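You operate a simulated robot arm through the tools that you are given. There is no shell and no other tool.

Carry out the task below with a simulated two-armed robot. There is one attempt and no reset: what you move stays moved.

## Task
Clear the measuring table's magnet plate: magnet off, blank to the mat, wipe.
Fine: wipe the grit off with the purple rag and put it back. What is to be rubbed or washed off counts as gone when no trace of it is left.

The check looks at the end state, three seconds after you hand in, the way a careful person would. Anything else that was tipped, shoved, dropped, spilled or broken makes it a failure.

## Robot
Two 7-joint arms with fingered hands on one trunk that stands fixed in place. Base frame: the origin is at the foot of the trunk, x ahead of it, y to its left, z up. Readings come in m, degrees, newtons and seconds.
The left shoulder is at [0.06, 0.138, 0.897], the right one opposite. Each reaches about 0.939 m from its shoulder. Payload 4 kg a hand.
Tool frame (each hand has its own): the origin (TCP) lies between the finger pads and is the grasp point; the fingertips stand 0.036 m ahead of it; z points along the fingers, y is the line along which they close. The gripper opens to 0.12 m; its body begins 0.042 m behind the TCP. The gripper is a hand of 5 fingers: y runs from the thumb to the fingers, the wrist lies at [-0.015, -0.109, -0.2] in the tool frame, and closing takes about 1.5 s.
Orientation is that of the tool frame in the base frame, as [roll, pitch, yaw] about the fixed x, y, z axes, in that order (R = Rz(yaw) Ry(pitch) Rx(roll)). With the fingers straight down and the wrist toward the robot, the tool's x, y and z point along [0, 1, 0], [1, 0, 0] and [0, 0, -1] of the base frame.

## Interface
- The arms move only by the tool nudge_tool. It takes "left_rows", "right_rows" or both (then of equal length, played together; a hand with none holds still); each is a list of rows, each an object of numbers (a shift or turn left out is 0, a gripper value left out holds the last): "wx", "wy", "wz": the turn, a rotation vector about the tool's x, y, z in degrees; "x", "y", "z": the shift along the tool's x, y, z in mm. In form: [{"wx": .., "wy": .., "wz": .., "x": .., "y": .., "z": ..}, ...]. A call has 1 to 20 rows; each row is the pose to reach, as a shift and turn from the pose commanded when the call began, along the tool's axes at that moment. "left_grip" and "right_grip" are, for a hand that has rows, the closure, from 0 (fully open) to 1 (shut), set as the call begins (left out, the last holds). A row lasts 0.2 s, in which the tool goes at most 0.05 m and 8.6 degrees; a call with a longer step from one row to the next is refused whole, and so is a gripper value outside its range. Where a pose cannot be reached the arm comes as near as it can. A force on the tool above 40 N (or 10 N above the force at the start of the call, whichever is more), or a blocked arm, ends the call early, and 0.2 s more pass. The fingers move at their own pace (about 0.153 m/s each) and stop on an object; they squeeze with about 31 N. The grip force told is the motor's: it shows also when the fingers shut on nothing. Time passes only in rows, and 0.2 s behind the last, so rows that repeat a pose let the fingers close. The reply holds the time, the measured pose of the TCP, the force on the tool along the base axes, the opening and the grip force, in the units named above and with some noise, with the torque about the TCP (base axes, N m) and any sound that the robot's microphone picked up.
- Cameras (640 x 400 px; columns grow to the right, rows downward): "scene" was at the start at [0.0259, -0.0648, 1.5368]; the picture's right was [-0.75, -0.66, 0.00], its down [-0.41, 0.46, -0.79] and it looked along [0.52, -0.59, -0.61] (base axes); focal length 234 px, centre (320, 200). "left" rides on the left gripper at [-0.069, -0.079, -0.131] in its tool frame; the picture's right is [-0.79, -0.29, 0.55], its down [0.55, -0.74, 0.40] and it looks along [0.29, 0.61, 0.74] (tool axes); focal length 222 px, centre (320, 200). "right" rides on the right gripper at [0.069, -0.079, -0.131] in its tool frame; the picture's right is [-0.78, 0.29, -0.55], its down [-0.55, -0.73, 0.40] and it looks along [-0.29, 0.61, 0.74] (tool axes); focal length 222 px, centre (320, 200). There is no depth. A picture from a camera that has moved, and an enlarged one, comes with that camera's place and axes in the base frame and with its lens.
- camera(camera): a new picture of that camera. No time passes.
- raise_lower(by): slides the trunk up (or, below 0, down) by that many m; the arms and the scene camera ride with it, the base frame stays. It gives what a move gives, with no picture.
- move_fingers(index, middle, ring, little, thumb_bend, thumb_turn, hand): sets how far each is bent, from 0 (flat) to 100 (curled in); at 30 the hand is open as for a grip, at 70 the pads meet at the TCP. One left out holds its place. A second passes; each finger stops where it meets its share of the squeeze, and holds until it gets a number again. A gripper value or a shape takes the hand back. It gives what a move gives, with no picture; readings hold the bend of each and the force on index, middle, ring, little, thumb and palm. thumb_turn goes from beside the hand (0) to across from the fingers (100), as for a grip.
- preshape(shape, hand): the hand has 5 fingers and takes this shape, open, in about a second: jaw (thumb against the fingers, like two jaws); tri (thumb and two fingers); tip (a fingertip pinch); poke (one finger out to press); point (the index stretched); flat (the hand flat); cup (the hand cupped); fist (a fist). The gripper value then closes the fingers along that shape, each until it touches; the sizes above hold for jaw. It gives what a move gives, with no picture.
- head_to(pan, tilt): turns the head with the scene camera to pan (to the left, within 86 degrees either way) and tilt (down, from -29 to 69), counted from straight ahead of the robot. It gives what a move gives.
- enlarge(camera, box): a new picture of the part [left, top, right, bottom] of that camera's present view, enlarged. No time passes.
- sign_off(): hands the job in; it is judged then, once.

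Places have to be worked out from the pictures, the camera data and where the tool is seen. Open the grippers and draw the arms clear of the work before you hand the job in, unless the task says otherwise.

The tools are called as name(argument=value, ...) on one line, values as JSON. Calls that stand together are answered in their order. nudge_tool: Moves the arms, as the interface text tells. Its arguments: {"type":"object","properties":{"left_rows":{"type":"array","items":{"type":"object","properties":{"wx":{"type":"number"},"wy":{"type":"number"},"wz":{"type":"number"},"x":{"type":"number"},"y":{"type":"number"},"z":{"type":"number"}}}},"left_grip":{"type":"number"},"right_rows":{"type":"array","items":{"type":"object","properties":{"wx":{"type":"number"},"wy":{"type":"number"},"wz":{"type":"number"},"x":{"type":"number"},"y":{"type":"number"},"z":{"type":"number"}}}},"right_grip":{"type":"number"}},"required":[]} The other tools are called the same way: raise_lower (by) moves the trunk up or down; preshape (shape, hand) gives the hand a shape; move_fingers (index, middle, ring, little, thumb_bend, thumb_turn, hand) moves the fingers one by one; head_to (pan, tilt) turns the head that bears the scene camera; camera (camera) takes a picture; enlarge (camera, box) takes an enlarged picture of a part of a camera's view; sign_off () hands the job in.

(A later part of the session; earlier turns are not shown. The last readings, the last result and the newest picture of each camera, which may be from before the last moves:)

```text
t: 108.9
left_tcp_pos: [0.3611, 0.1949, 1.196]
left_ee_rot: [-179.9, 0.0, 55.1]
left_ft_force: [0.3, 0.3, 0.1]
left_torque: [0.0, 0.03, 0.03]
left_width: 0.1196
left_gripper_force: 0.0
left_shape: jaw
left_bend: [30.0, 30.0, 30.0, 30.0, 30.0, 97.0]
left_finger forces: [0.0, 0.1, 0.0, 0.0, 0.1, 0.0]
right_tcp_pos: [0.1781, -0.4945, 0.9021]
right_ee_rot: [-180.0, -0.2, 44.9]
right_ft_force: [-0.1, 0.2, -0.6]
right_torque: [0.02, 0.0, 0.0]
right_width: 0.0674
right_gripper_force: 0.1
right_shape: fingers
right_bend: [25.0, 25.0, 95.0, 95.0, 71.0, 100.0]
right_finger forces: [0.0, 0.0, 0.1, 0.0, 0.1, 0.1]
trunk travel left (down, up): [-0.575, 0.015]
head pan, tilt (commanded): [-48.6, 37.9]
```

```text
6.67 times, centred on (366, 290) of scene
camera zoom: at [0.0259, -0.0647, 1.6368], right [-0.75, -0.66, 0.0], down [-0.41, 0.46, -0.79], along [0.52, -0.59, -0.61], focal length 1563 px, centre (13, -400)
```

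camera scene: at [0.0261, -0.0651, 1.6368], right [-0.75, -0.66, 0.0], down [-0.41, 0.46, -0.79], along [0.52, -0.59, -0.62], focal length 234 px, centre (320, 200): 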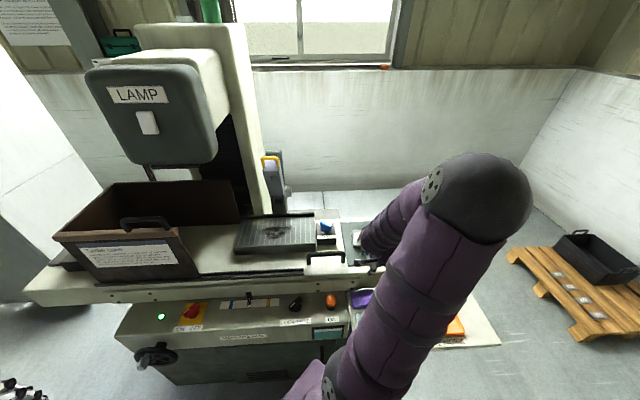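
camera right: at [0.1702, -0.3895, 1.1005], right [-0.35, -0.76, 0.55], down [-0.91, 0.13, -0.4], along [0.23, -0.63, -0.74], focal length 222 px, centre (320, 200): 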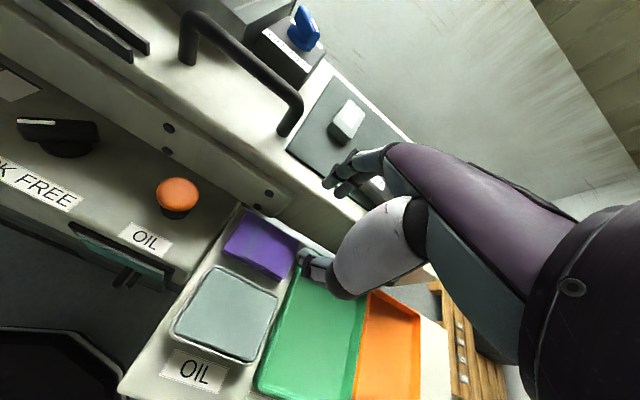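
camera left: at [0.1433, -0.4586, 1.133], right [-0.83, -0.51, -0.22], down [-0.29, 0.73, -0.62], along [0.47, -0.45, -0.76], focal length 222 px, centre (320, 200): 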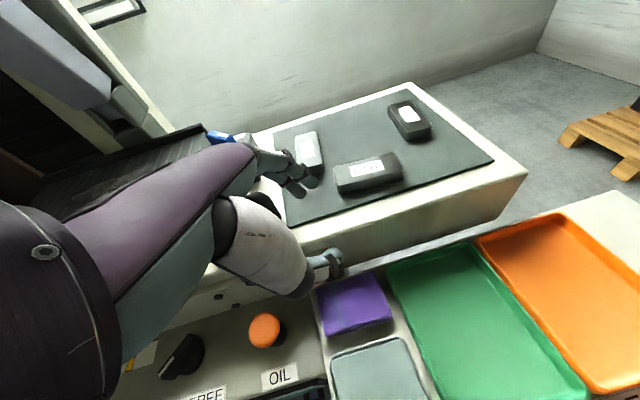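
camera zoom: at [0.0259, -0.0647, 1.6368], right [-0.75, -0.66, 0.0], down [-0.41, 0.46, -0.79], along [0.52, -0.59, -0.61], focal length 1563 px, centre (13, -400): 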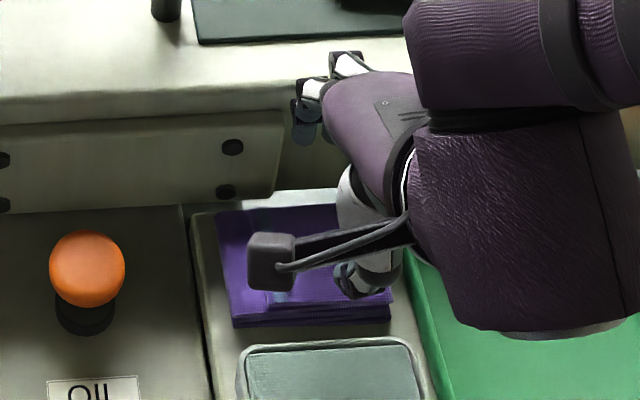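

Index and middle come down just right of the screwed plate. I lower to about 1 cm above the rag's top and look again.

nudge_tool(right_rows=[{"z": 8}, {"z": 16}, {"z": 24}, {"z": 30}, {"z": 30}])

enlarge(camera="right", box=[220, 130, 400, 290])

enlarge(camera="scene", box=[330, 260, 402, 320])

```text
t: 110.1
left_tcp_pos: [0.3632, 0.1945, 1.1963]
left_ee_rot: [-180.0, 0.0, 55.0]
left_ft_force: [0.7, 0.0, -0.5]
left_torque: [0.03, -0.02, -0.02]
left_width: 0.1199
left_gripper_force: 0.0
left_shape: jaw
left_bend: [30.0, 30.0, 30.0, 30.0, 30.0, 97.0]
left_finger forces: [0.0, 0.0, 0.0, 0.0, 0.0, 0.0]
right_tcp_pos: [0.1785, -0.4938, 0.8732]
right_ee_rot: [-179.9, -0.2, 44.9]
right_ft_force: [-0.7, 0.5, 0.2]
right_torque: [-0.06, 0.01, -0.02]
right_width: 0.0672
right_gripper_force: 0.1
right_shape: fingers
right_bend: [25.0, 25.0, 95.0, 95.0, 71.0, 100.0]
right_finger forces: [0.0, 0.1, 0.1, 0.0, 0.0, 0.1]
trunk travel left (down, up): [-0.575, 0.015]
head pan, tilt (commanded): [-48.6, 37.9]
```

```text
2.50 times, centred on (310, 210) of right
camera zoom: at [0.1705, -0.3893, 1.005], right [-0.35, -0.76, 0.54], down [-0.91, 0.13, -0.4], along [0.23, -0.63, -0.74], focal length 555 px, centre (345, 175)
```

zoom: 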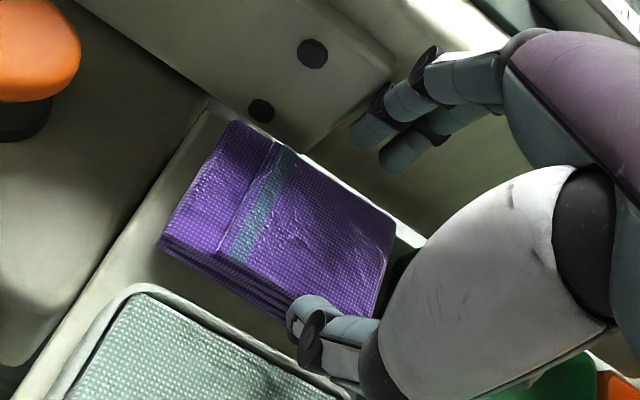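

```text
6.67 times, centred on (366, 290) of scene
camera zoom: at [0.0258, -0.0648, 1.6368], right [-0.75, -0.66, 0.0], down [-0.41, 0.46, -0.79], along [0.52, -0.59, -0.61], focal length 1563 px, centre (13, -400)
```

zoom: 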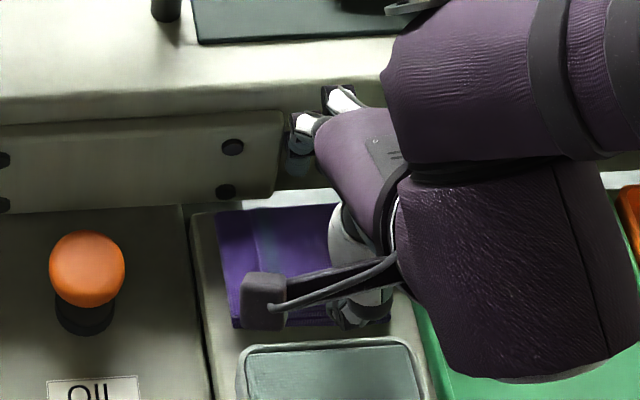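

Both cameras place the rag at b ≈ 0.480–0.542. I shift 3 mm toward the front and 4 mm to the right so thumb and fingers straddle it with room from the plate end, then lower slowly beside it.

nudge_tool(right_rows=[{"x": -4, "y": -3.4}, {"x": -4.5, "y": -3.4, "z": 5}, {"x": -4.5, "y": -3.4, "z": 10}, {"x": -4.5, "y": -3.4, "z": 14}, {"x": -4.5, "y": -3.4, "z": 17}, {"x": -4.5, "y": -3.4, "z": 17}])

enlarge(camera="right", box=[220, 130, 400, 290])

enlarge(camera="scene", box=[330, 260, 402, 320])

```text
t: 111.5
left_tcp_pos: [0.3627, 0.1956, 1.1948]
left_ee_rot: [179.9, 0.0, 55.1]
left_ft_force: [0.5, -0.1, -0.3]
left_torque: [0.0, -0.02, -0.02]
left_width: 0.1201
left_gripper_force: 0.1
left_shape: jaw
left_bend: [30.0, 30.0, 30.0, 30.0, 30.0, 97.0]
left_finger forces: [0.1, 0.0, 0.0, 0.0, 0.0, 0.0]
right_tcp_pos: [0.1712, -0.4941, 0.8566]
right_ee_rot: [180.0, -0.2, 44.9]
right_ft_force: [0.6, 0.3, 1.6]
right_torque: [0.01, -0.02, 0.02]
right_width: 0.0666
right_gripper_force: 0.4
right_shape: fingers
right_bend: [25.0, 25.0, 95.0, 95.0, 71.0, 100.0]
right_finger forces: [0.0, 0.0, 0.0, 0.0, 1.1, 0.0]
trunk travel left (down, up): [-0.575, 0.015]
head pan, tilt (commanded): [-48.6, 37.9]
```

```text
2.50 times, centred on (310, 210) of right
camera zoom: at [0.1649, -0.3903, 0.988], right [-0.35, -0.76, 0.55], down [-0.91, 0.13, -0.4], along [0.23, -0.63, -0.74], focal length 555 px, centre (345, 175)
```

zoom: 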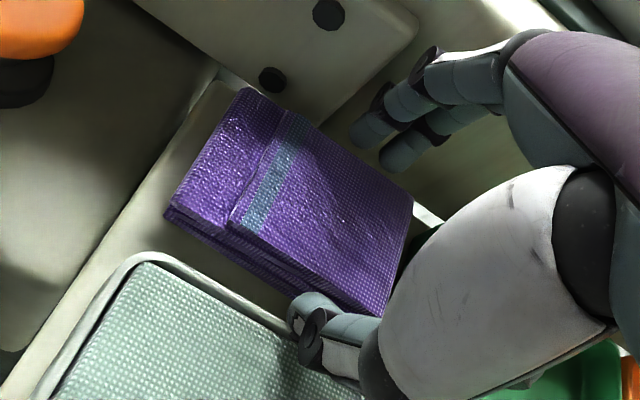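

```text
6.67 times, centred on (366, 290) of scene
camera zoom: at [0.0259, -0.0648, 1.6368], right [-0.75, -0.66, 0.0], down [-0.41, 0.46, -0.79], along [0.52, -0.59, -0.61], focal length 1563 px, centre (13, -400)
```

zoom: 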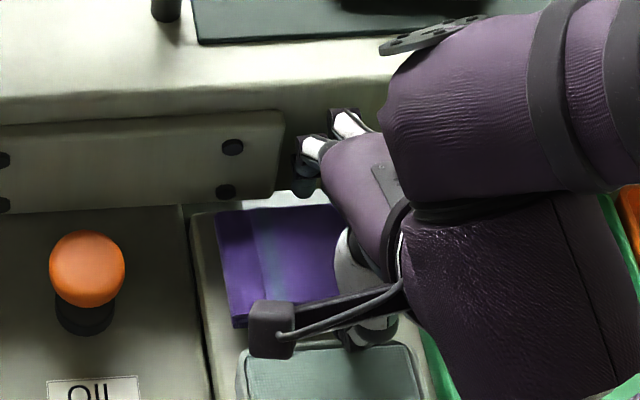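

The thumb feels 1.1 N: it is on the oil box rim, since the close view puts the rag's front edge at b 0.482 and the rim near 0.46. I rise a little, shift 4.5 mm back toward the rag, and lower again.

nudge_tool(right_rows=[{"z": -5}, {"y": 2.5, "z": -6}, {"y": 4.5, "z": -5}, {"y": 4.5, "z": 0}, {"y": 4.5, "z": 4}, {"y": 4.5, "z": 4}])

enlarge(camera="right", box=[220, 130, 400, 290])

```text
t: 112.9
left_tcp_pos: [0.3617, 0.1952, 1.1967]
left_ee_rot: [180.0, 0.0, 55.0]
left_ft_force: [0.9, -0.8, 0.8]
left_torque: [0.01, -0.02, 0.0]
left_width: 0.1198
left_gripper_force: 0.0
left_shape: jaw
left_bend: [30.0, 30.0, 30.0, 30.0, 30.0, 97.0]
left_finger forces: [0.0, 0.0, 0.0, 0.1, 0.0, 0.0]
right_tcp_pos: [0.1769, -0.4979, 0.8531]
right_ee_rot: [-179.9, -0.2, 44.9]
right_ft_force: [-0.7, 0.4, -0.9]
right_torque: [0.0, 0.02, 0.02]
right_width: 0.0668
right_gripper_force: 0.1
right_shape: fingers
right_bend: [25.0, 25.0, 95.0, 95.0, 71.0, 100.0]
right_finger forces: [0.0, 0.1, 0.1, 0.0, 0.1, 0.0]
trunk travel left (down, up): [-0.575, 0.015]
head pan, tilt (commanded): [-48.6, 37.9]
```

```text
2.50 times, centred on (310, 210) of right
camera zoom: at [0.1683, -0.3933, 0.9839], right [-0.35, -0.76, 0.55], down [-0.91, 0.13, -0.4], along [0.23, -0.63, -0.74], focal length 555 px, centre (345, 175)
```

zoom: 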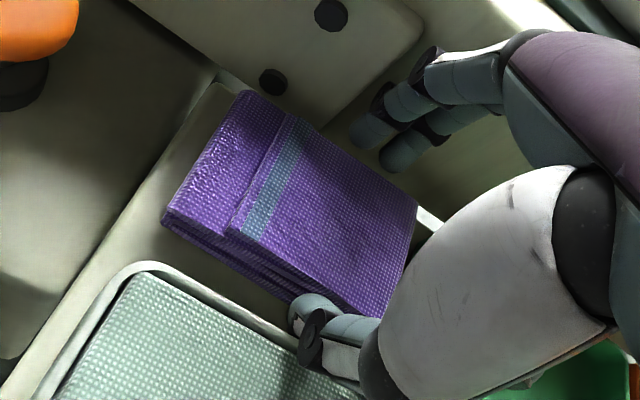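

No contact now at z 0.853, with the thumb in the gap. I go down further in small steps.

nudge_tool(right_rows=[{"z": 2}, {"z": 4}, {"z": 6}, {"z": 6}])

nudge_tool(right_rows=[{"z": 2}, {"z": 4}, {"z": 6}, {"z": 6}])

enlarge(camera="right", box=[220, 130, 400, 290])

enlarge(camera="scene", box=[330, 260, 402, 320])

```text
t: 113.9
left_tcp_pos: [0.3609, 0.1944, 1.1949]
left_ee_rot: [179.9, -0.1, 55.0]
left_ft_force: [0.3, -0.3, 0.2]
left_torque: [0.0, 0.04, -0.01]
left_width: 0.1199
left_gripper_force: 0.1
left_shape: jaw
left_bend: [30.0, 30.0, 30.0, 30.0, 30.0, 97.0]
left_finger forces: [0.0, 0.0, 0.0, 0.0, 0.1, 0.0]
right_tcp_pos: [0.1757, -0.4983, 0.8471]
right_ee_rot: [-180.0, -0.1, 44.9]
right_ft_force: [0.8, -1.2, 2.0]
right_torque: [-0.01, -0.01, 0.0]
right_width: 0.0662
right_gripper_force: 0.8
right_shape: fingers
right_bend: [25.0, 25.0, 95.0, 95.0, 71.0, 100.0]
right_finger forces: [0.0, 0.1, 0.1, 0.0, 1.5, 0.0]
trunk travel left (down, up): [-0.575, 0.015]
head pan, tilt (commanded): [-48.6, 37.9]
```

```text
t: 114.9
left_tcp_pos: [0.3611, 0.195, 1.1958]
left_ee_rot: [180.0, 0.0, 55.1]
left_ft_force: [-0.4, -0.5, -0.4]
left_torque: [0.03, 0.01, -0.02]
left_width: 0.1198
left_gripper_force: 0.0
left_shape: jaw
left_bend: [30.0, 30.0, 30.0, 30.0, 30.0, 97.0]
left_finger forces: [0.1, 0.1, 0.0, 0.0, 0.0, 0.0]
right_tcp_pos: [0.1768, -0.499, 0.8404]
right_ee_rot: [-180.0, 0.0, 44.9]
right_ft_force: [2.8, -2.7, 6.1]
right_torque: [0.03, 0.05, -0.02]
right_width: 0.0628
right_gripper_force: 3.2
right_shape: fingers
right_bend: [25.0, 25.0, 95.0, 95.0, 73.0, 100.0]
right_finger forces: [0.1, 0.0, 0.0, 0.0, 7.1, 0.0]
trunk travel left (down, up): [-0.575, 0.015]
head pan, tilt (commanded): [-48.6, 37.9]
```

```text
2.50 times, centred on (310, 210) of right
camera zoom: at [0.1686, -0.3935, 0.9723], right [-0.35, -0.76, 0.55], down [-0.91, 0.13, -0.4], along [0.23, -0.64, -0.74], focal length 555 px, centre (345, 175)
```

zoom: 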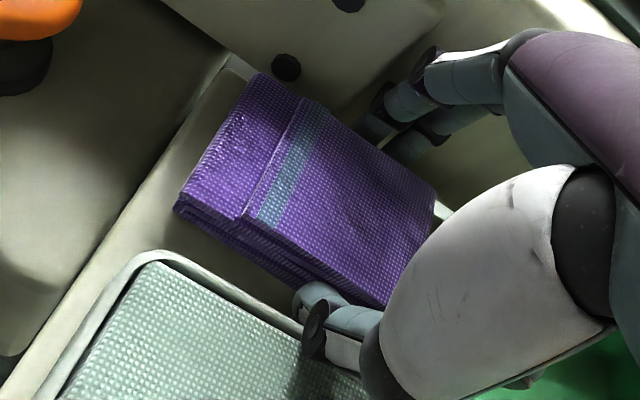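

```text
6.67 times, centred on (366, 290) of scene
camera zoom: at [0.026, -0.0647, 1.6369], right [-0.75, -0.66, 0.0], down [-0.41, 0.46, -0.79], along [0.52, -0.59, -0.61], focal length 1563 px, centre (13, -400)
```

zoom: 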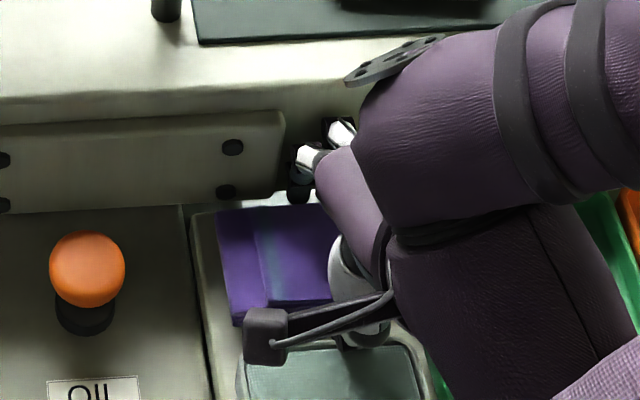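

The thumb's knuckle presses on the oil box rim (force toward the rag and up). With the thumb tip already below the rag's top edge, I shift the hand 4 mm backward so the thumb leaves the rim and just nudges the rag.

nudge_tool(right_rows=[{"y": 1, "z": -1}, {"y": 2, "z": -1}, {"y": 3, "z": -1}, {"y": 4, "z": -1}, {"y": 4, "z": -1}])

enlarge(camera="right", box=[220, 130, 400, 290])

enlarge(camera="scene", box=[330, 260, 402, 320])

```text
t: 116.1
left_tcp_pos: [0.3613, 0.1933, 1.1947]
left_ee_rot: [180.0, 0.0, 55.2]
left_ft_force: [0.3, 0.3, -0.2]
left_torque: [0.01, 0.0, 0.07]
left_width: 0.1198
left_gripper_force: 0.1
left_shape: jaw
left_bend: [30.0, 30.0, 30.0, 30.0, 30.0, 97.0]
left_finger forces: [0.1, 0.0, 0.1, 0.0, 0.0, 0.1]
right_tcp_pos: [0.1776, -0.5001, 0.8413]
right_ee_rot: [-179.9, -0.2, 44.9]
right_ft_force: [-1.6, 2.8, 1.0]
right_torque: [-0.06, -0.07, -0.03]
right_width: 0.0663
right_gripper_force: 2.8
right_shape: fingers
right_bend: [25.0, 26.0, 95.0, 95.0, 71.0, 100.0]
right_finger forces: [0.0, 4.5, 0.1, 0.1, 0.5, 0.0]
trunk travel left (down, up): [-0.575, 0.015]
head pan, tilt (commanded): [-48.6, 37.9]
```

```text
2.50 times, centred on (310, 210) of right
camera zoom: at [0.1707, -0.3961, 0.973], right [-0.35, -0.76, 0.54], down [-0.91, 0.13, -0.4], along [0.23, -0.63, -0.74], focal length 555 px, centre (345, 175)
```

zoom: 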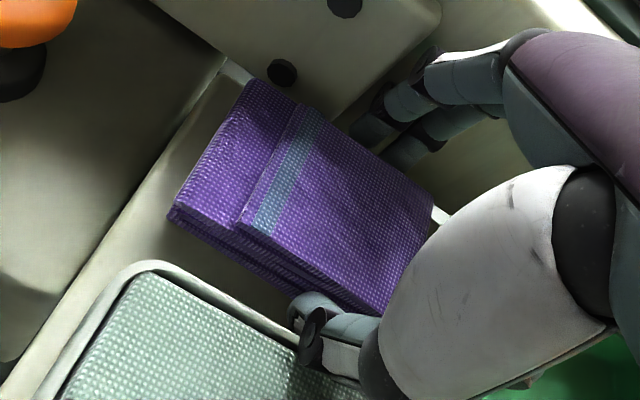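

```text
6.67 times, centred on (366, 290) of scene
camera zoom: at [0.0254, -0.0643, 1.6368], right [-0.75, -0.66, 0.0], down [-0.41, 0.46, -0.79], along [0.52, -0.59, -0.61], focal length 1563 px, centre (13, -400)
```

zoom: 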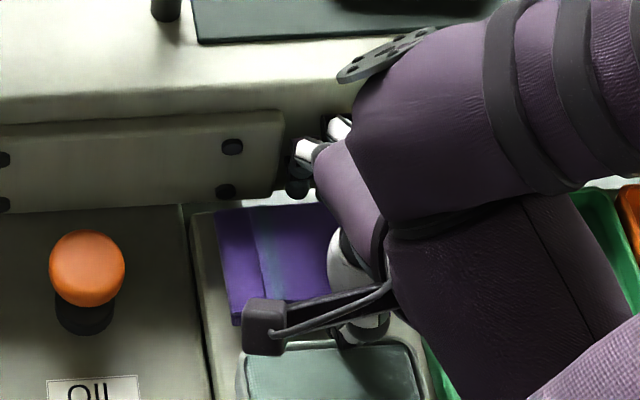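

Now the middle finger just touches the table face while the thumb is free. I ease 1.5 mm forward and close index, middle and thumb on the rag.

nudge_tool(right_rows=[{"y": -0.8}, {"y": -1.5}, {"y": -1.5}])

move_fingers(hand="right", index=45, middle=45, thumb_bend=90)

enlarge(camera="right", box=[220, 130, 400, 290])

enlarge(camera="scene", box=[330, 260, 402, 320])

```text
t: 116.9
left_tcp_pos: [0.3614, 0.1928, 1.1961]
left_ee_rot: [180.0, -0.1, 55.2]
left_ft_force: [0.2, -0.2, -0.3]
left_torque: [0.01, 0.01, 0.01]
left_width: 0.12
left_gripper_force: 0.1
left_shape: jaw
left_bend: [30.0, 30.0, 30.0, 30.0, 30.0, 97.0]
left_finger forces: [0.0, 0.1, 0.0, 0.2, 0.1, 0.0]
right_tcp_pos: [0.1783, -0.5004, 0.8418]
right_ee_rot: [-180.0, -0.1, 44.8]
right_ft_force: [-1.3, 0.3, 0.6]
right_torque: [0.09, 0.07, -0.04]
right_width: 0.0659
right_gripper_force: 1.5
right_shape: fingers
right_bend: [25.0, 26.0, 95.0, 95.0, 71.0, 100.0]
right_finger forces: [0.1, 1.7, 0.0, 0.0, 2.0, 0.1]
trunk travel left (down, up): [-0.575, 0.015]
head pan, tilt (commanded): [-48.6, 37.9]
```

```text
t: 117.9
left_tcp_pos: [0.3607, 0.1936, 1.1957]
left_ee_rot: [-180.0, 0.0, 55.0]
left_ft_force: [-0.3, 0.1, 1.3]
left_torque: [-0.02, -0.04, 0.01]
left_width: 0.1197
left_gripper_force: 0.1
left_shape: jaw
left_bend: [30.0, 30.0, 30.0, 30.0, 30.0, 97.0]
left_finger forces: [0.1, 0.0, 0.0, 0.1, 0.0, 0.1]
right_tcp_pos: [0.1776, -0.4994, 0.8421]
right_ee_rot: [180.0, -0.1, 44.9]
right_ft_force: [0.3, -1.0, 0.4]
right_torque: [-0.13, -0.01, 0.01]
right_width: 0.0545
right_gripper_force: 26.8
right_shape: fingers
right_bend: [28.0, 27.0, 95.0, 95.0, 76.0, 100.0]
right_finger forces: [16.9, 10.6, 0.0, 0.0, 26.8, 0.0]
trunk travel left (down, up): [-0.575, 0.015]
head pan, tilt (commanded): [-48.6, 37.9]
```

```text
2.50 times, centred on (310, 210) of right
camera zoom: at [0.1701, -0.3954, 0.9728], right [-0.35, -0.76, 0.55], down [-0.91, 0.13, -0.4], along [0.23, -0.63, -0.74], focal length 555 px, centre (345, 175)
```

zoom: 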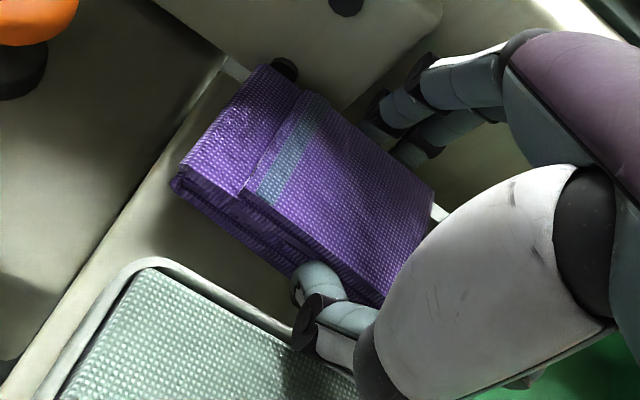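

```text
6.67 times, centred on (366, 290) of scene
camera zoom: at [0.0258, -0.0648, 1.6368], right [-0.75, -0.66, 0.0], down [-0.41, 0.46, -0.79], along [0.52, -0.59, -0.61], focal length 1563 px, centre (13, -400)
```

zoom: 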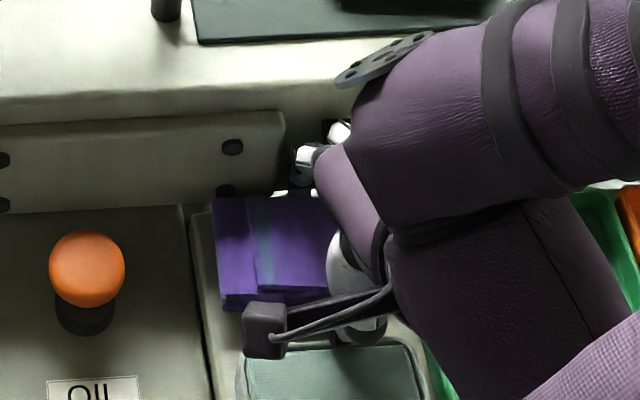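

The rag is held: index 17 N, middle 11 N, thumb 27 N. I lift straight up slowly and check.

nudge_tool(right_rows=[{"z": -2}, {"z": -4}, {"z": -7}, {"z": -11}, {"z": -16}, {"z": -22}, {"z": -28}, {"z": -28}])

enlarge(camera="right", box=[220, 130, 400, 290])

enlarge(camera="scene", box=[330, 260, 402, 320])

```text
t: 119.7
left_tcp_pos: [0.3616, 0.1952, 1.1959]
left_ee_rot: [180.0, 0.0, 55.0]
left_ft_force: [0.1, 0.6, -0.8]
left_torque: [-0.01, 0.02, -0.01]
left_width: 0.1199
left_gripper_force: 0.1
left_shape: jaw
left_bend: [30.0, 30.0, 30.0, 30.0, 30.0, 97.0]
left_finger forces: [0.0, 0.0, 0.0, 0.1, 0.1, 0.0]
right_tcp_pos: [0.1782, -0.4998, 0.8701]
right_ee_rot: [-180.0, 0.0, 44.9]
right_ft_force: [-1.0, 0.1, -0.2]
right_torque: [-0.02, 0.01, 0.03]
right_width: 0.0545
right_gripper_force: 27.1
right_shape: fingers
right_bend: [28.0, 27.0, 95.0, 95.0, 76.0, 100.0]
right_finger forces: [16.8, 10.3, 0.0, 0.0, 27.0, 0.0]
trunk travel left (down, up): [-0.575, 0.015]
head pan, tilt (commanded): [-48.6, 37.9]
```

```text
2.50 times, centred on (310, 210) of right
camera zoom: at [0.17, -0.3954, 1.0009], right [-0.35, -0.76, 0.55], down [-0.91, 0.13, -0.4], along [0.23, -0.63, -0.74], focal length 555 px, centre (345, 175)
```

zoom: 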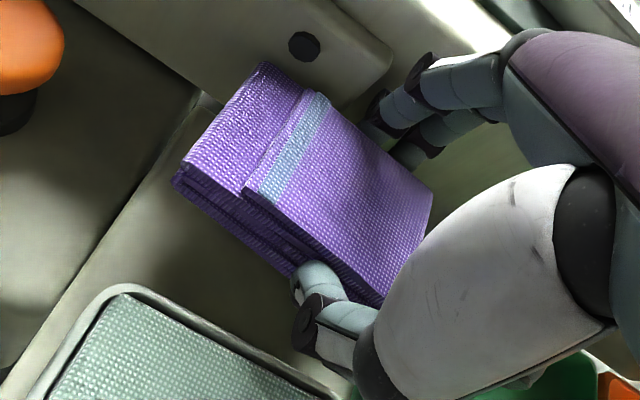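

```text
6.67 times, centred on (366, 290) of scene
camera zoom: at [0.0258, -0.065, 1.6368], right [-0.75, -0.66, 0.0], down [-0.41, 0.46, -0.79], along [0.52, -0.59, -0.61], focal length 1563 px, centre (13, -400)
```

zoom: 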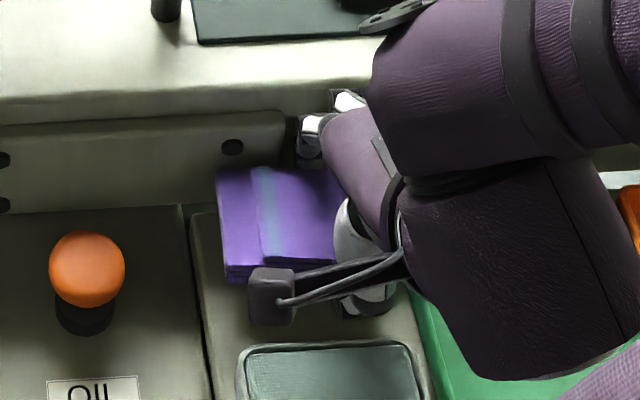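

The rag is up and steady, its underside about 9 mm below the fingertips, and the oil box has not moved. I raise it to z 0.985 and then carry it out over the table toward the plate.

nudge_tool(right_rows=[{"y": -2, "z": -15}, {"y": -3, "z": -35}, {"y": -3, "z": -55}, {"y": -3, "z": -80}, {"y": -3, "z": -110}, {"y": -3, "z": -115}, {"y": -3, "z": -115}])

camera(camera="right")

camera(camera="scene")

```text
t: 121.3
left_tcp_pos: [0.3617, 0.1958, 1.1967]
left_ee_rot: [180.0, 0.0, 55.2]
left_ft_force: [-0.6, 1.0, -0.5]
left_torque: [-0.03, 0.03, 0.0]
left_width: 0.1197
left_gripper_force: 0.2
left_shape: jaw
left_bend: [30.0, 30.0, 30.0, 30.0, 30.0, 97.0]
left_finger forces: [0.0, 0.0, 0.1, 0.0, 0.0, 0.0]
right_tcp_pos: [0.1752, -0.4982, 0.9852]
right_ee_rot: [180.0, -0.2, 44.9]
right_ft_force: [0.7, -0.9, -0.6]
right_torque: [-0.01, 0.02, 0.0]
right_width: 0.0544
right_gripper_force: 27.1
right_shape: fingers
right_bend: [28.0, 27.0, 95.0, 95.0, 77.0, 100.0]
right_finger forces: [16.6, 10.1, 0.0, 0.1, 26.8, 0.0]
trunk travel left (down, up): [-0.575, 0.015]
head pan, tilt (commanded): [-48.6, 37.9]
```

```text
taken
camera right: at [0.1675, -0.3936, 1.1158], right [-0.35, -0.76, 0.54], down [-0.91, 0.13, -0.4], along [0.23, -0.63, -0.74], focal length 222 px, centre (320, 200)
```

right: 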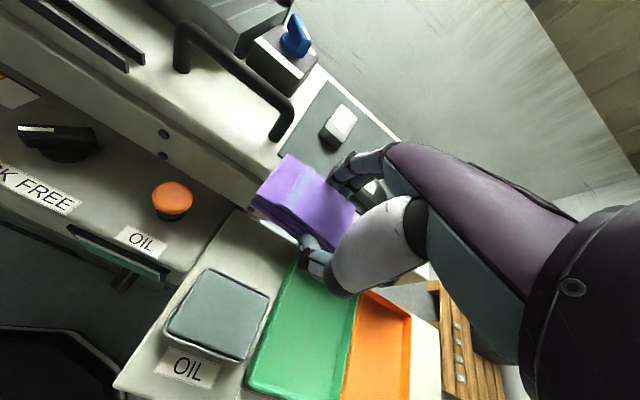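

```text
taken
camera scene: at [0.026, -0.0647, 1.6368], right [-0.75, -0.66, 0.0], down [-0.41, 0.46, -0.79], along [0.52, -0.59, -0.61], focal length 234 px, centre (320, 200)
```

scene: 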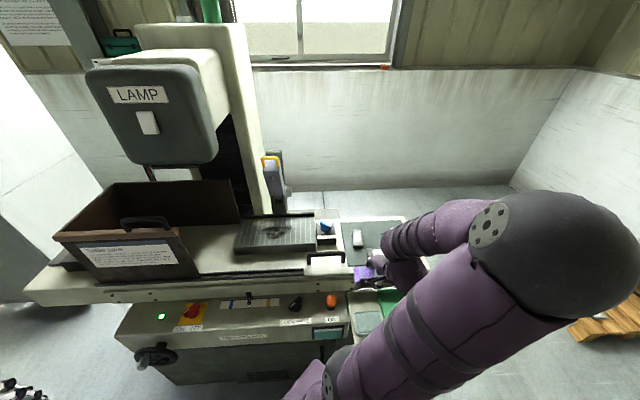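

I carry it outward over the mat edge while rising to z 1.03, then across toward the plate.

nudge_tool(right_rows=[{"y": 25, "z": -8}, {"y": 50, "z": -16}, {"y": 75, "z": -25}, {"y": 100, "z": -35}, {"y": 130, "z": -45}, {"x": 20, "y": 135, "z": -48}, {"x": 50, "y": 142, "z": -50}, {"x": 85, "y": 152, "z": -50}, {"x": 120, "y": 162, "z": -50}, {"x": 155, "y": 172, "z": -50}, {"x": 190, "y": 182, "z": -50}, {"x": 225, "y": 192, "z": -50}, {"x": 260, "y": 202, "z": -50}, {"x": 295, "y": 212, "z": -50}, {"x": 325, "y": 220, "z": -50}, {"x": 338, "y": 224, "z": -50}, {"x": 338, "y": 224, "z": -50}])

camera(camera="right")

camera(camera="scene")

```text
t: 124.9
left_tcp_pos: [0.3612, 0.1953, 1.1949]
left_ee_rot: [-180.0, 0.0, 55.1]
left_ft_force: [0.3, 0.0, 0.1]
left_torque: [-0.01, -0.01, 0.02]
left_width: 0.12
left_gripper_force: 0.0
left_shape: jaw
left_bend: [30.0, 30.0, 30.0, 30.0, 30.0, 97.0]
left_finger forces: [0.1, 0.0, 0.0, 0.1, 0.0, 0.1]
right_tcp_pos: [0.538, -0.4138, 1.0511]
right_ee_rot: [-179.9, -0.1, 44.8]
right_ft_force: [-0.1, -0.2, -0.9]
right_torque: [0.0, 0.01, 0.03]
right_width: 0.0542
right_gripper_force: 26.0
right_shape: fingers
right_bend: [28.0, 27.0, 95.0, 95.0, 77.0, 100.0]
right_finger forces: [16.3, 9.9, 0.0, 0.0, 26.2, 0.0]
right hand out of reach, approached as far as the arm can: row 11, 12, 13, 14, 15, 16, 17
trunk travel left (down, up): [-0.575, 0.015]
head pan, tilt (commanded): [-48.6, 37.9]
```

```text
taken
camera right: at [0.5308, -0.3099, 1.1829], right [-0.35, -0.76, 0.55], down [-0.91, 0.13, -0.4], along [0.23, -0.64, -0.74], focal length 222 px, centre (320, 200)
```

right: 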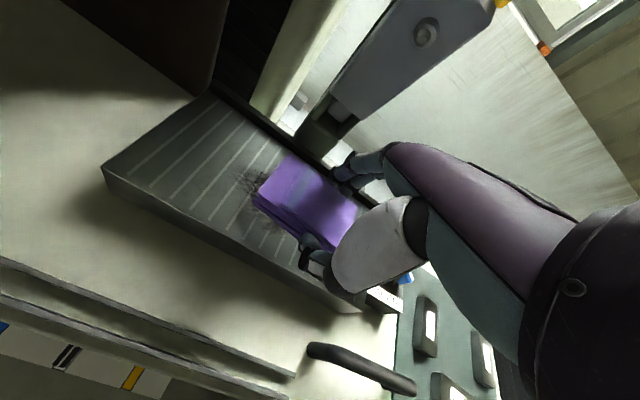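

```text
taken
camera scene: at [0.026, -0.0646, 1.6368], right [-0.75, -0.66, 0.0], down [-0.41, 0.46, -0.79], along [0.52, -0.59, -0.61], focal length 234 px, centre (320, 200)
```

scene: 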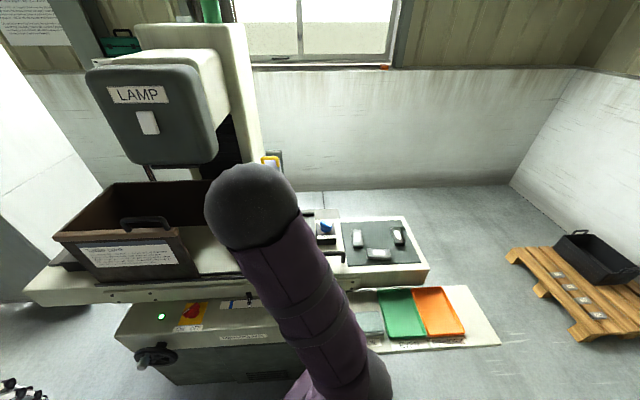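

The arm stays in its elbow-up posture and runs out of reach over the plate. I raise the rag and swing the hand to yaw 135° over the switch side so the elbow drops out to the right, as it was on my first visit to the plate.

nudge_tool(right_rows=[{"x": -10, "y": -3, "z": -15}, {"x": -20, "y": -6, "z": -35, "wz": -6}, {"x": -32, "y": -9, "z": -55, "wz": -12}, {"x": -44, "y": -12, "z": -75, "wz": -18}, {"x": -56, "y": -15, "z": -90, "wz": -24}, {"x": -68, "y": -18, "z": -100, "wz": -30}, {"x": -80, "y": -20, "z": -110, "wz": -37}, {"x": -88, "y": -22, "z": -120, "wz": -44}, {"x": -100, "y": -22, "z": -125, "wz": -51}, {"x": -112, "y": -22, "z": -130, "wz": -58}, {"x": -124, "y": -22, "z": -130, "wz": -65}, {"x": -136, "y": -22, "z": -130, "wz": -72}, {"x": -148, "y": -22, "z": -130, "wz": -80}, {"x": -160, "y": -22, "z": -130, "wz": -88}, {"x": -160, "y": -22, "z": -130, "wz": -88}])

camera(camera="scene")

camera(camera="right")

```text
t: 128.1
left_tcp_pos: [0.3617, 0.1939, 1.1955]
left_ee_rot: [-180.0, 0.0, 55.2]
left_ft_force: [0.4, -0.8, 0.3]
left_torque: [0.02, 0.01, 0.0]
left_width: 0.12
left_gripper_force: 0.2
left_shape: jaw
left_bend: [30.0, 30.0, 30.0, 30.0, 30.0, 97.0]
left_finger forces: [0.1, 0.1, 0.0, 0.0, 0.1, 0.1]
right_tcp_pos: [0.409, -0.5139, 1.182]
right_ee_rot: [179.9, -0.1, 133.0]
right_ft_force: [0.4, -0.8, 0.3]
right_torque: [0.02, 0.05, 0.03]
right_width: 0.0543
right_gripper_force: 26.4
right_shape: fingers
right_bend: [28.0, 27.0, 95.0, 95.0, 77.0, 100.0]
right_finger forces: [16.3, 10.1, 0.1, 0.0, 26.3, 0.1]
trunk travel left (down, up): [-0.575, 0.015]
head pan, tilt (commanded): [-48.6, 37.9]
```

```text
taken
camera scene: at [0.0257, -0.0646, 1.6368], right [-0.75, -0.66, 0.0], down [-0.41, 0.46, -0.79], along [0.52, -0.59, -0.61], focal length 234 px, centre (320, 200)
```

scene: 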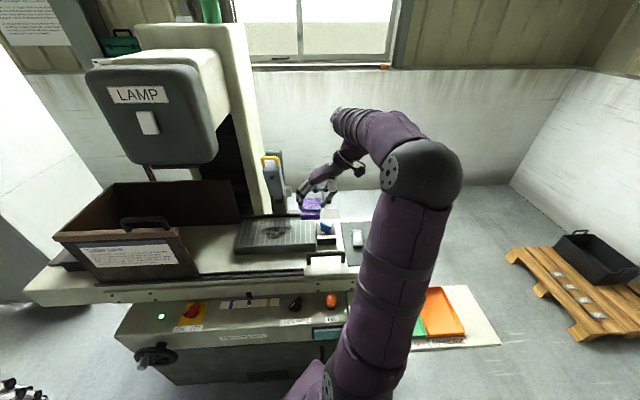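

```text
taken
camera right: at [0.303, -0.5168, 1.3128], right [0.75, -0.38, 0.55], down [-0.16, -0.9, -0.4], along [0.64, 0.21, -0.73], focal length 222 px, centre (320, 200)
```

right: 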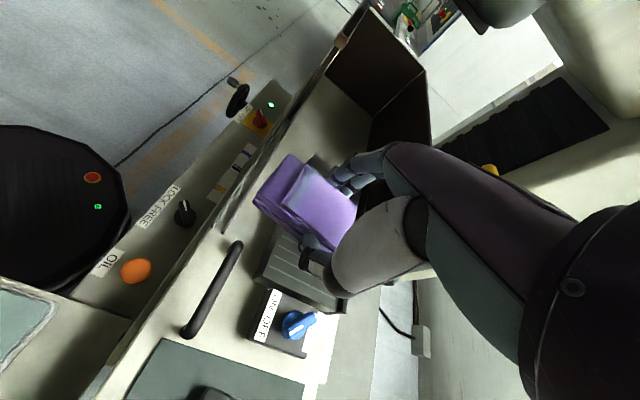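

The elbow is out right again, and at this yaw the rag's long side lies across the grit patch's depth. I move over the plate just right of the grit, at z 1.06, keeping clear of the knob and gauge.

nudge_tool(right_rows=[{"x": -20, "y": 12, "z": 15, "wz": -1}, {"x": -40, "y": 25, "z": 35, "wz": -2}, {"x": -60, "y": 38, "z": 55, "wz": -2}, {"x": -80, "y": 50, "z": 80, "wz": -2}, {"x": -98, "y": 61, "z": 105, "wz": -2}, {"x": -110, "y": 68, "z": 122, "wz": -2}, {"x": -110, "y": 68, "z": 122, "wz": -2}])

camera(camera="right")

camera(camera="scene")

enlarge(camera="scene", box=[225, 185, 345, 275])

```text
t: 129.7
left_tcp_pos: [0.3608, 0.1947, 1.1947]
left_ee_rot: [180.0, 0.1, 55.1]
left_ft_force: [0.6, 1.3, -0.9]
left_torque: [-0.01, -0.01, -0.01]
left_width: 0.1196
left_gripper_force: 0.1
left_shape: jaw
left_bend: [30.0, 30.0, 30.0, 30.0, 30.0, 97.0]
left_finger forces: [0.0, 0.1, 0.0, 0.0, 0.0, 0.0]
right_tcp_pos: [0.5338, -0.5473, 1.0605]
right_ee_rot: [179.9, 0.1, 135.0]
right_ft_force: [0.4, -0.6, -0.5]
right_torque: [0.02, -0.03, -0.02]
right_width: 0.0542
right_gripper_force: 26.1
right_shape: fingers
right_bend: [28.0, 27.0, 95.0, 95.0, 77.0, 100.0]
right_finger forces: [16.3, 10.2, 0.0, 0.0, 26.4, 0.0]
trunk travel left (down, up): [-0.575, 0.015]
head pan, tilt (commanded): [-48.6, 37.9]
```

```text
taken
camera right: at [0.428, -0.5549, 1.1908], right [0.76, -0.35, 0.55], down [-0.13, -0.91, -0.4], along [0.64, 0.23, -0.73], focal length 222 px, centre (320, 200)
```

right: 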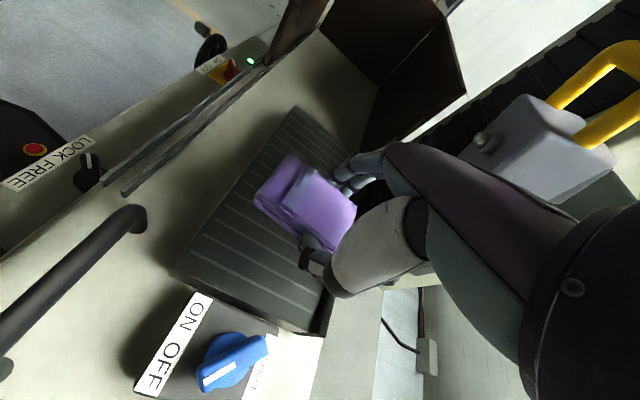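

```text
taken
camera scene: at [0.0257, -0.0647, 1.6368], right [-0.75, -0.66, 0.0], down [-0.41, 0.46, -0.79], along [0.52, -0.59, -0.61], focal length 234 px, centre (320, 200)
```

scene: 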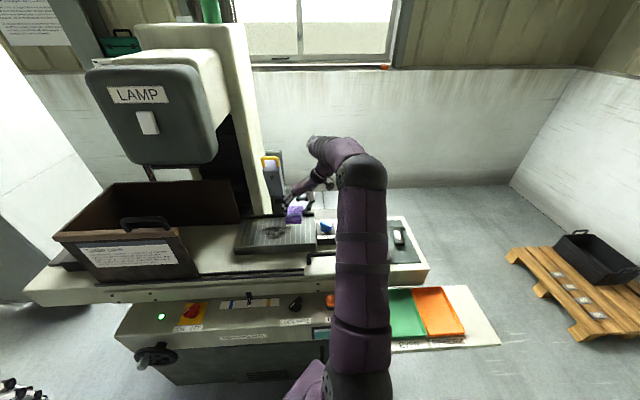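

```text
4.44 times, centred on (285, 230) of scene
camera zoom: at [0.0257, -0.0647, 1.6368], right [-0.75, -0.66, 0.0], down [-0.41, 0.46, -0.79], along [0.52, -0.59, -0.61], focal length 1042 px, centre (476, 67)
```

zoom: 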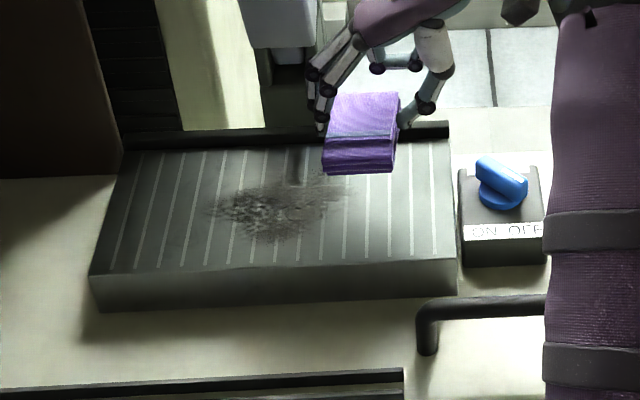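

The rag is held level over the plate's right part; knob and gauge are clear. I lower until it touches the plate, watching the force.

nudge_tool(right_rows=[{"z": 15}, {"z": 30}, {"z": 45}, {"z": 56}, {"z": 62}, {"z": 65}, {"z": 65}])

nudge_tool(right_rows=[{"z": 1}, {"z": 2}, {"z": 3}, {"z": 4}, {"z": 4}])

enlarge(camera="scene", box=[225, 185, 345, 275])

```text
t: 131.3
left_tcp_pos: [0.361, 0.1941, 1.1957]
left_ee_rot: [180.0, 0.0, 55.0]
left_ft_force: [0.4, -0.7, 0.3]
left_torque: [-0.02, 0.03, 0.02]
left_width: 0.1198
left_gripper_force: 0.0
left_shape: jaw
left_bend: [30.0, 30.0, 30.0, 30.0, 30.0, 97.0]
left_finger forces: [0.0, 0.0, 0.0, 0.0, 0.0, 0.0]
right_tcp_pos: [0.5349, -0.5471, 0.9951]
right_ee_rot: [179.9, 0.0, 135.0]
right_ft_force: [0.3, 0.6, 0.0]
right_torque: [0.0, 0.01, 0.0]
right_width: 0.0544
right_gripper_force: 26.0
right_shape: fingers
right_bend: [28.0, 27.0, 95.0, 95.0, 77.0, 100.0]
right_finger forces: [16.3, 10.1, 0.0, 0.0, 26.4, 0.0]
trunk travel left (down, up): [-0.575, 0.015]
head pan, tilt (commanded): [-48.6, 37.9]
```

```text
t: 132.5
left_tcp_pos: [0.362, 0.194, 1.195]
left_ee_rot: [-180.0, 0.0, 55.2]
left_ft_force: [-0.4, 0.3, 0.3]
left_torque: [0.04, -0.01, -0.01]
left_width: 0.1201
left_gripper_force: 0.1
left_shape: jaw
left_bend: [30.0, 30.0, 30.0, 30.0, 30.0, 97.0]
left_finger forces: [0.0, 0.0, 0.0, 0.0, 0.1, 0.0]
right_tcp_pos: [0.5348, -0.5478, 0.9911]
right_ee_rot: [179.9, -0.1, 134.9]
right_ft_force: [0.0, 0.4, -0.6]
right_torque: [0.0, 0.03, -0.03]
right_width: 0.0542
right_gripper_force: 25.8
right_shape: fingers
right_bend: [28.0, 27.0, 95.0, 95.0, 77.0, 100.0]
right_finger forces: [16.4, 10.0, 0.1, 0.1, 26.3, 0.0]
trunk travel left (down, up): [-0.575, 0.015]
head pan, tilt (commanded): [-48.6, 37.9]
```

```text
4.44 times, centred on (285, 230) of scene
camera zoom: at [0.026, -0.0649, 1.6368], right [-0.75, -0.66, 0.0], down [-0.41, 0.46, -0.79], along [0.52, -0.59, -0.61], focal length 1042 px, centre (476, 67)
```

zoom: 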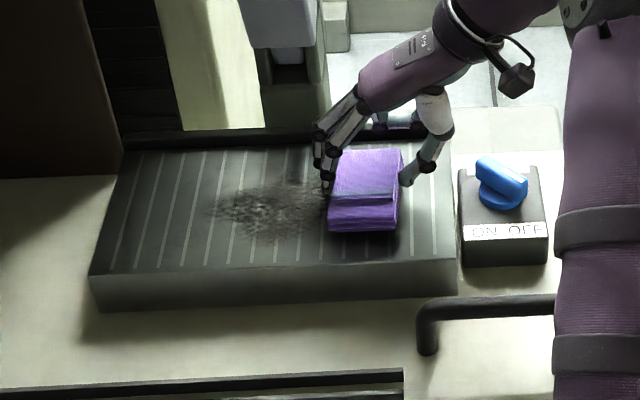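

There is almost no gap left but no force yet. I continue in 1 mm steps until I feel contact.

nudge_tool(right_rows=[{"z": 1}, {"z": 2}, {"z": 3}, {"z": 3}])

nudge_tool(right_rows=[{"z": 1}, {"z": 2}, {"z": 2}])

```text
t: 133.5
left_tcp_pos: [0.3612, 0.1944, 1.1957]
left_ee_rot: [-179.9, 0.0, 55.1]
left_ft_force: [0.3, 0.3, 0.1]
left_torque: [0.01, 0.0, 0.01]
left_width: 0.1199
left_gripper_force: 0.1
left_shape: jaw
left_bend: [30.0, 30.0, 30.0, 30.0, 30.0, 97.0]
left_finger forces: [0.0, 0.0, 0.0, 0.1, 0.1, 0.0]
right_tcp_pos: [0.5337, -0.547, 0.9888]
right_ee_rot: [180.0, 0.0, 134.9]
right_ft_force: [0.5, -0.1, -0.1]
right_torque: [-0.05, 0.03, -0.02]
right_width: 0.0543
right_gripper_force: 26.0
right_shape: fingers
right_bend: [28.0, 27.0, 95.0, 95.0, 77.0, 100.0]
right_finger forces: [16.3, 10.1, 0.0, 0.1, 26.3, 0.0]
trunk travel left (down, up): [-0.575, 0.015]
head pan, tilt (commanded): [-48.6, 37.9]
```

```text
t: 134.3
left_tcp_pos: [0.3621, 0.1942, 1.1949]
left_ee_rot: [-180.0, 0.0, 55.0]
left_ft_force: [0.5, -0.3, 0.3]
left_torque: [-0.01, -0.03, 0.01]
left_width: 0.1198
left_gripper_force: 0.1
left_shape: jaw
left_bend: [30.0, 30.0, 30.0, 30.0, 30.0, 97.0]
left_finger forces: [0.0, 0.0, 0.0, 0.1, 0.0, 0.1]
right_tcp_pos: [0.5339, -0.5481, 0.9866]
right_ee_rot: [180.0, 0.1, 134.9]
right_ft_force: [0.0, -0.1, -0.6]
right_torque: [0.0, 0.01, 0.01]
right_width: 0.0543
right_gripper_force: 26.2
right_shape: fingers
right_bend: [28.0, 27.0, 95.0, 95.0, 77.0, 100.0]
right_finger forces: [16.3, 10.1, 0.0, 0.1, 26.3, 0.0]
trunk travel left (down, up): [-0.575, 0.015]
head pan, tilt (commanded): [-48.6, 37.9]
```

Still free at 0.987; I keep descending gently.

nudge_tool(right_rows=[{"z": 1}, {"z": 2}, {"z": 3}, {"z": 3}])

nudge_tool(right_rows=[{"z": 1}, {"z": 2}, {"z": 2}])

enlarge(camera="scene", box=[265, 195, 325, 245])

```text
t: 135.3
left_tcp_pos: [0.3619, 0.1943, 1.1955]
left_ee_rot: [-180.0, 0.0, 55.2]
left_ft_force: [0.4, -0.3, 0.2]
left_torque: [-0.02, -0.03, 0.0]
left_width: 0.1199
left_gripper_force: 0.0
left_shape: jaw
left_bend: [30.0, 30.0, 30.0, 30.0, 30.0, 97.0]
left_finger forces: [0.0, 0.0, 0.0, 0.1, 0.1, 0.1]
right_tcp_pos: [0.5339, -0.5469, 0.9848]
right_ee_rot: [179.8, 0.1, 134.9]
right_ft_force: [-0.6, -0.9, 9.4]
right_torque: [0.4, -0.39, -0.02]
right_width: 0.0542
right_gripper_force: 25.6
right_shape: fingers
right_bend: [28.0, 27.0, 95.0, 95.0, 77.0, 100.0]
right_finger forces: [14.9, 10.3, 0.0, 0.1, 26.5, 0.0]
trunk travel left (down, up): [-0.575, 0.015]
head pan, tilt (commanded): [-48.6, 37.9]
```

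```text
t: 136.1
left_tcp_pos: [0.3598, 0.195, 1.1957]
left_ee_rot: [179.9, 0.0, 55.1]
left_ft_force: [0.0, 0.4, 0.8]
left_torque: [0.0, 0.02, -0.01]
left_width: 0.1198
left_gripper_force: 0.0
left_shape: jaw
left_bend: [30.0, 30.0, 30.0, 30.0, 30.0, 97.0]
left_finger forces: [0.0, 0.0, 0.1, 0.0, 0.0, 0.1]
right_tcp_pos: [0.5341, -0.5473, 0.9825]
right_ee_rot: [179.9, 0.2, 135.0]
right_ft_force: [-2.2, -3.1, 18.5]
right_torque: [0.78, -0.85, -0.01]
right_width: 0.0543
right_gripper_force: 26.7
right_shape: fingers
right_bend: [27.0, 27.0, 95.0, 95.0, 77.0, 100.0]
right_finger forces: [13.0, 12.5, 0.0, 0.0, 27.2, 0.1]
trunk travel left (down, up): [-0.575, 0.015]
head pan, tilt (commanded): [-48.6, 37.9]
```

```text
8.00 times, centred on (295, 220) of scene
camera zoom: at [0.0241, -0.0639, 1.637], right [-0.75, -0.66, 0.0], down [-0.41, 0.46, -0.79], along [0.52, -0.59, -0.61], focal length 1876 px, centre (520, 40)
```

zoom: 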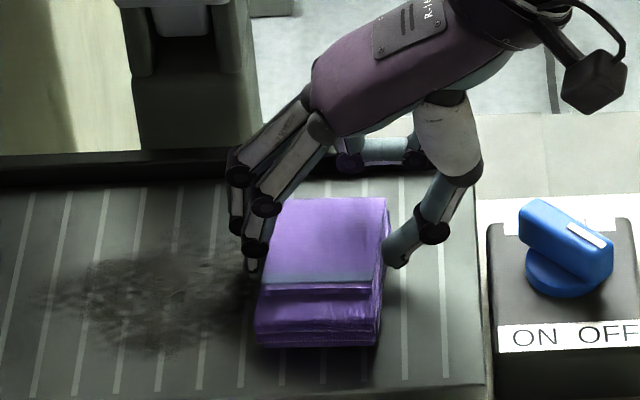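

The rag presses on the plate with about 18 N. I ease that by 1 mm and make the first stroke to the left through the grit and back.

nudge_tool(right_rows=[{"z": -1}, {"y": 10, "z": -1}, {"y": 22, "z": -1}, {"y": 34, "z": -1}, {"y": 46, "z": -1}, {"y": 58, "z": -1}, {"y": 70, "z": -1}, {"y": 82, "z": -1}, {"y": 94, "z": -1}, {"y": 106, "z": -1}, {"y": 118, "z": -1}, {"y": 130, "z": -1}, {"y": 142, "z": -1}, {"y": 150, "z": -1}, {"y": 150, "z": -1}])

enlarge(camera="scene", box=[225, 185, 345, 275])

```text
t: 139.3
left_tcp_pos: [0.3608, 0.1951, 1.196]
left_ee_rot: [179.9, 0.0, 55.2]
left_ft_force: [-0.2, -0.2, 0.0]
left_torque: [0.02, 0.02, 0.02]
left_width: 0.1199
left_gripper_force: 0.0
left_shape: jaw
left_bend: [30.0, 30.0, 30.0, 30.0, 30.0, 97.0]
left_finger forces: [0.1, 0.1, 0.1, 0.1, 0.1, 0.0]
right_tcp_pos: [0.6387, -0.4409, 0.9828]
right_ee_rot: [179.8, 0.1, 134.9]
right_ft_force: [-2.5, -2.6, 10.8]
right_torque: [0.41, -0.48, -0.04]
right_width: 0.0542
right_gripper_force: 25.5
right_shape: fingers
right_bend: [28.0, 27.0, 95.0, 95.0, 77.0, 100.0]
right_finger forces: [13.7, 10.1, 0.1, 0.0, 27.7, 0.0]
trunk travel left (down, up): [-0.575, 0.015]
head pan, tilt (commanded): [-48.6, 37.9]
```

```text
4.44 times, centred on (285, 230) of scene
camera zoom: at [0.0246, -0.0645, 1.6369], right [-0.75, -0.66, 0.0], down [-0.41, 0.46, -0.79], along [0.52, -0.59, -0.61], focal length 1042 px, centre (476, 67)
```

zoom: 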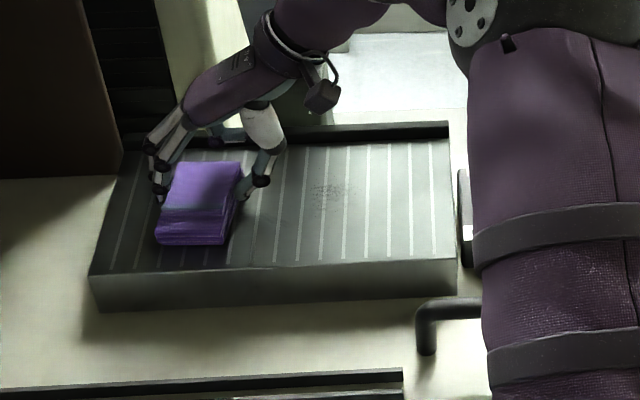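

The stroke removed nearly all the grit; a faint remainder shows right of centre. I stroke back to the right over it.

nudge_tool(right_rows=[{"y": -10}, {"y": -22}, {"y": -34}, {"y": -46}, {"y": -58}, {"y": -70}, {"y": -82}, {"y": -94}, {"y": -106}, {"y": -118}, {"y": -130}, {"y": -142}, {"y": -150}, {"y": -150}])

enlarge(camera="scene", box=[225, 185, 345, 275])

```text
t: 142.3
left_tcp_pos: [0.3612, 0.1945, 1.1959]
left_ee_rot: [-180.0, 0.0, 55.1]
left_ft_force: [0.5, -0.3, -0.9]
left_torque: [-0.01, 0.02, 0.01]
left_width: 0.1198
left_gripper_force: 0.1
left_shape: jaw
left_bend: [30.0, 30.0, 30.0, 30.0, 30.0, 97.0]
left_finger forces: [0.1, 0.0, 0.0, 0.0, 0.0, 0.0]
right_tcp_pos: [0.5351, -0.5456, 0.9822]
right_ee_rot: [179.8, -0.1, 134.9]
right_ft_force: [2.2, 2.3, 6.8]
right_torque: [0.41, -0.42, 0.04]
right_width: 0.0542
right_gripper_force: 26.3
right_shape: fingers
right_bend: [27.0, 27.0, 95.0, 95.0, 78.0, 100.0]
right_finger forces: [16.3, 11.9, 0.1, 0.0, 24.3, 0.0]
trunk travel left (down, up): [-0.575, 0.015]
head pan, tilt (commanded): [-48.6, 37.9]
```

```text
4.44 times, centred on (285, 230) of scene
camera zoom: at [0.0257, -0.064, 1.6369], right [-0.75, -0.66, 0.0], down [-0.41, 0.46, -0.79], along [0.52, -0.59, -0.61], focal length 1042 px, centre (476, 67)
```

zoom: 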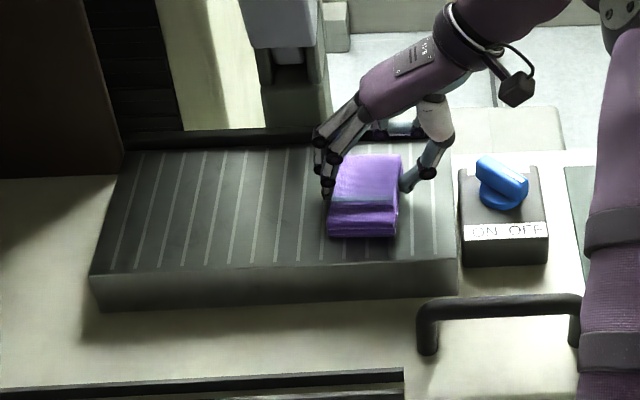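

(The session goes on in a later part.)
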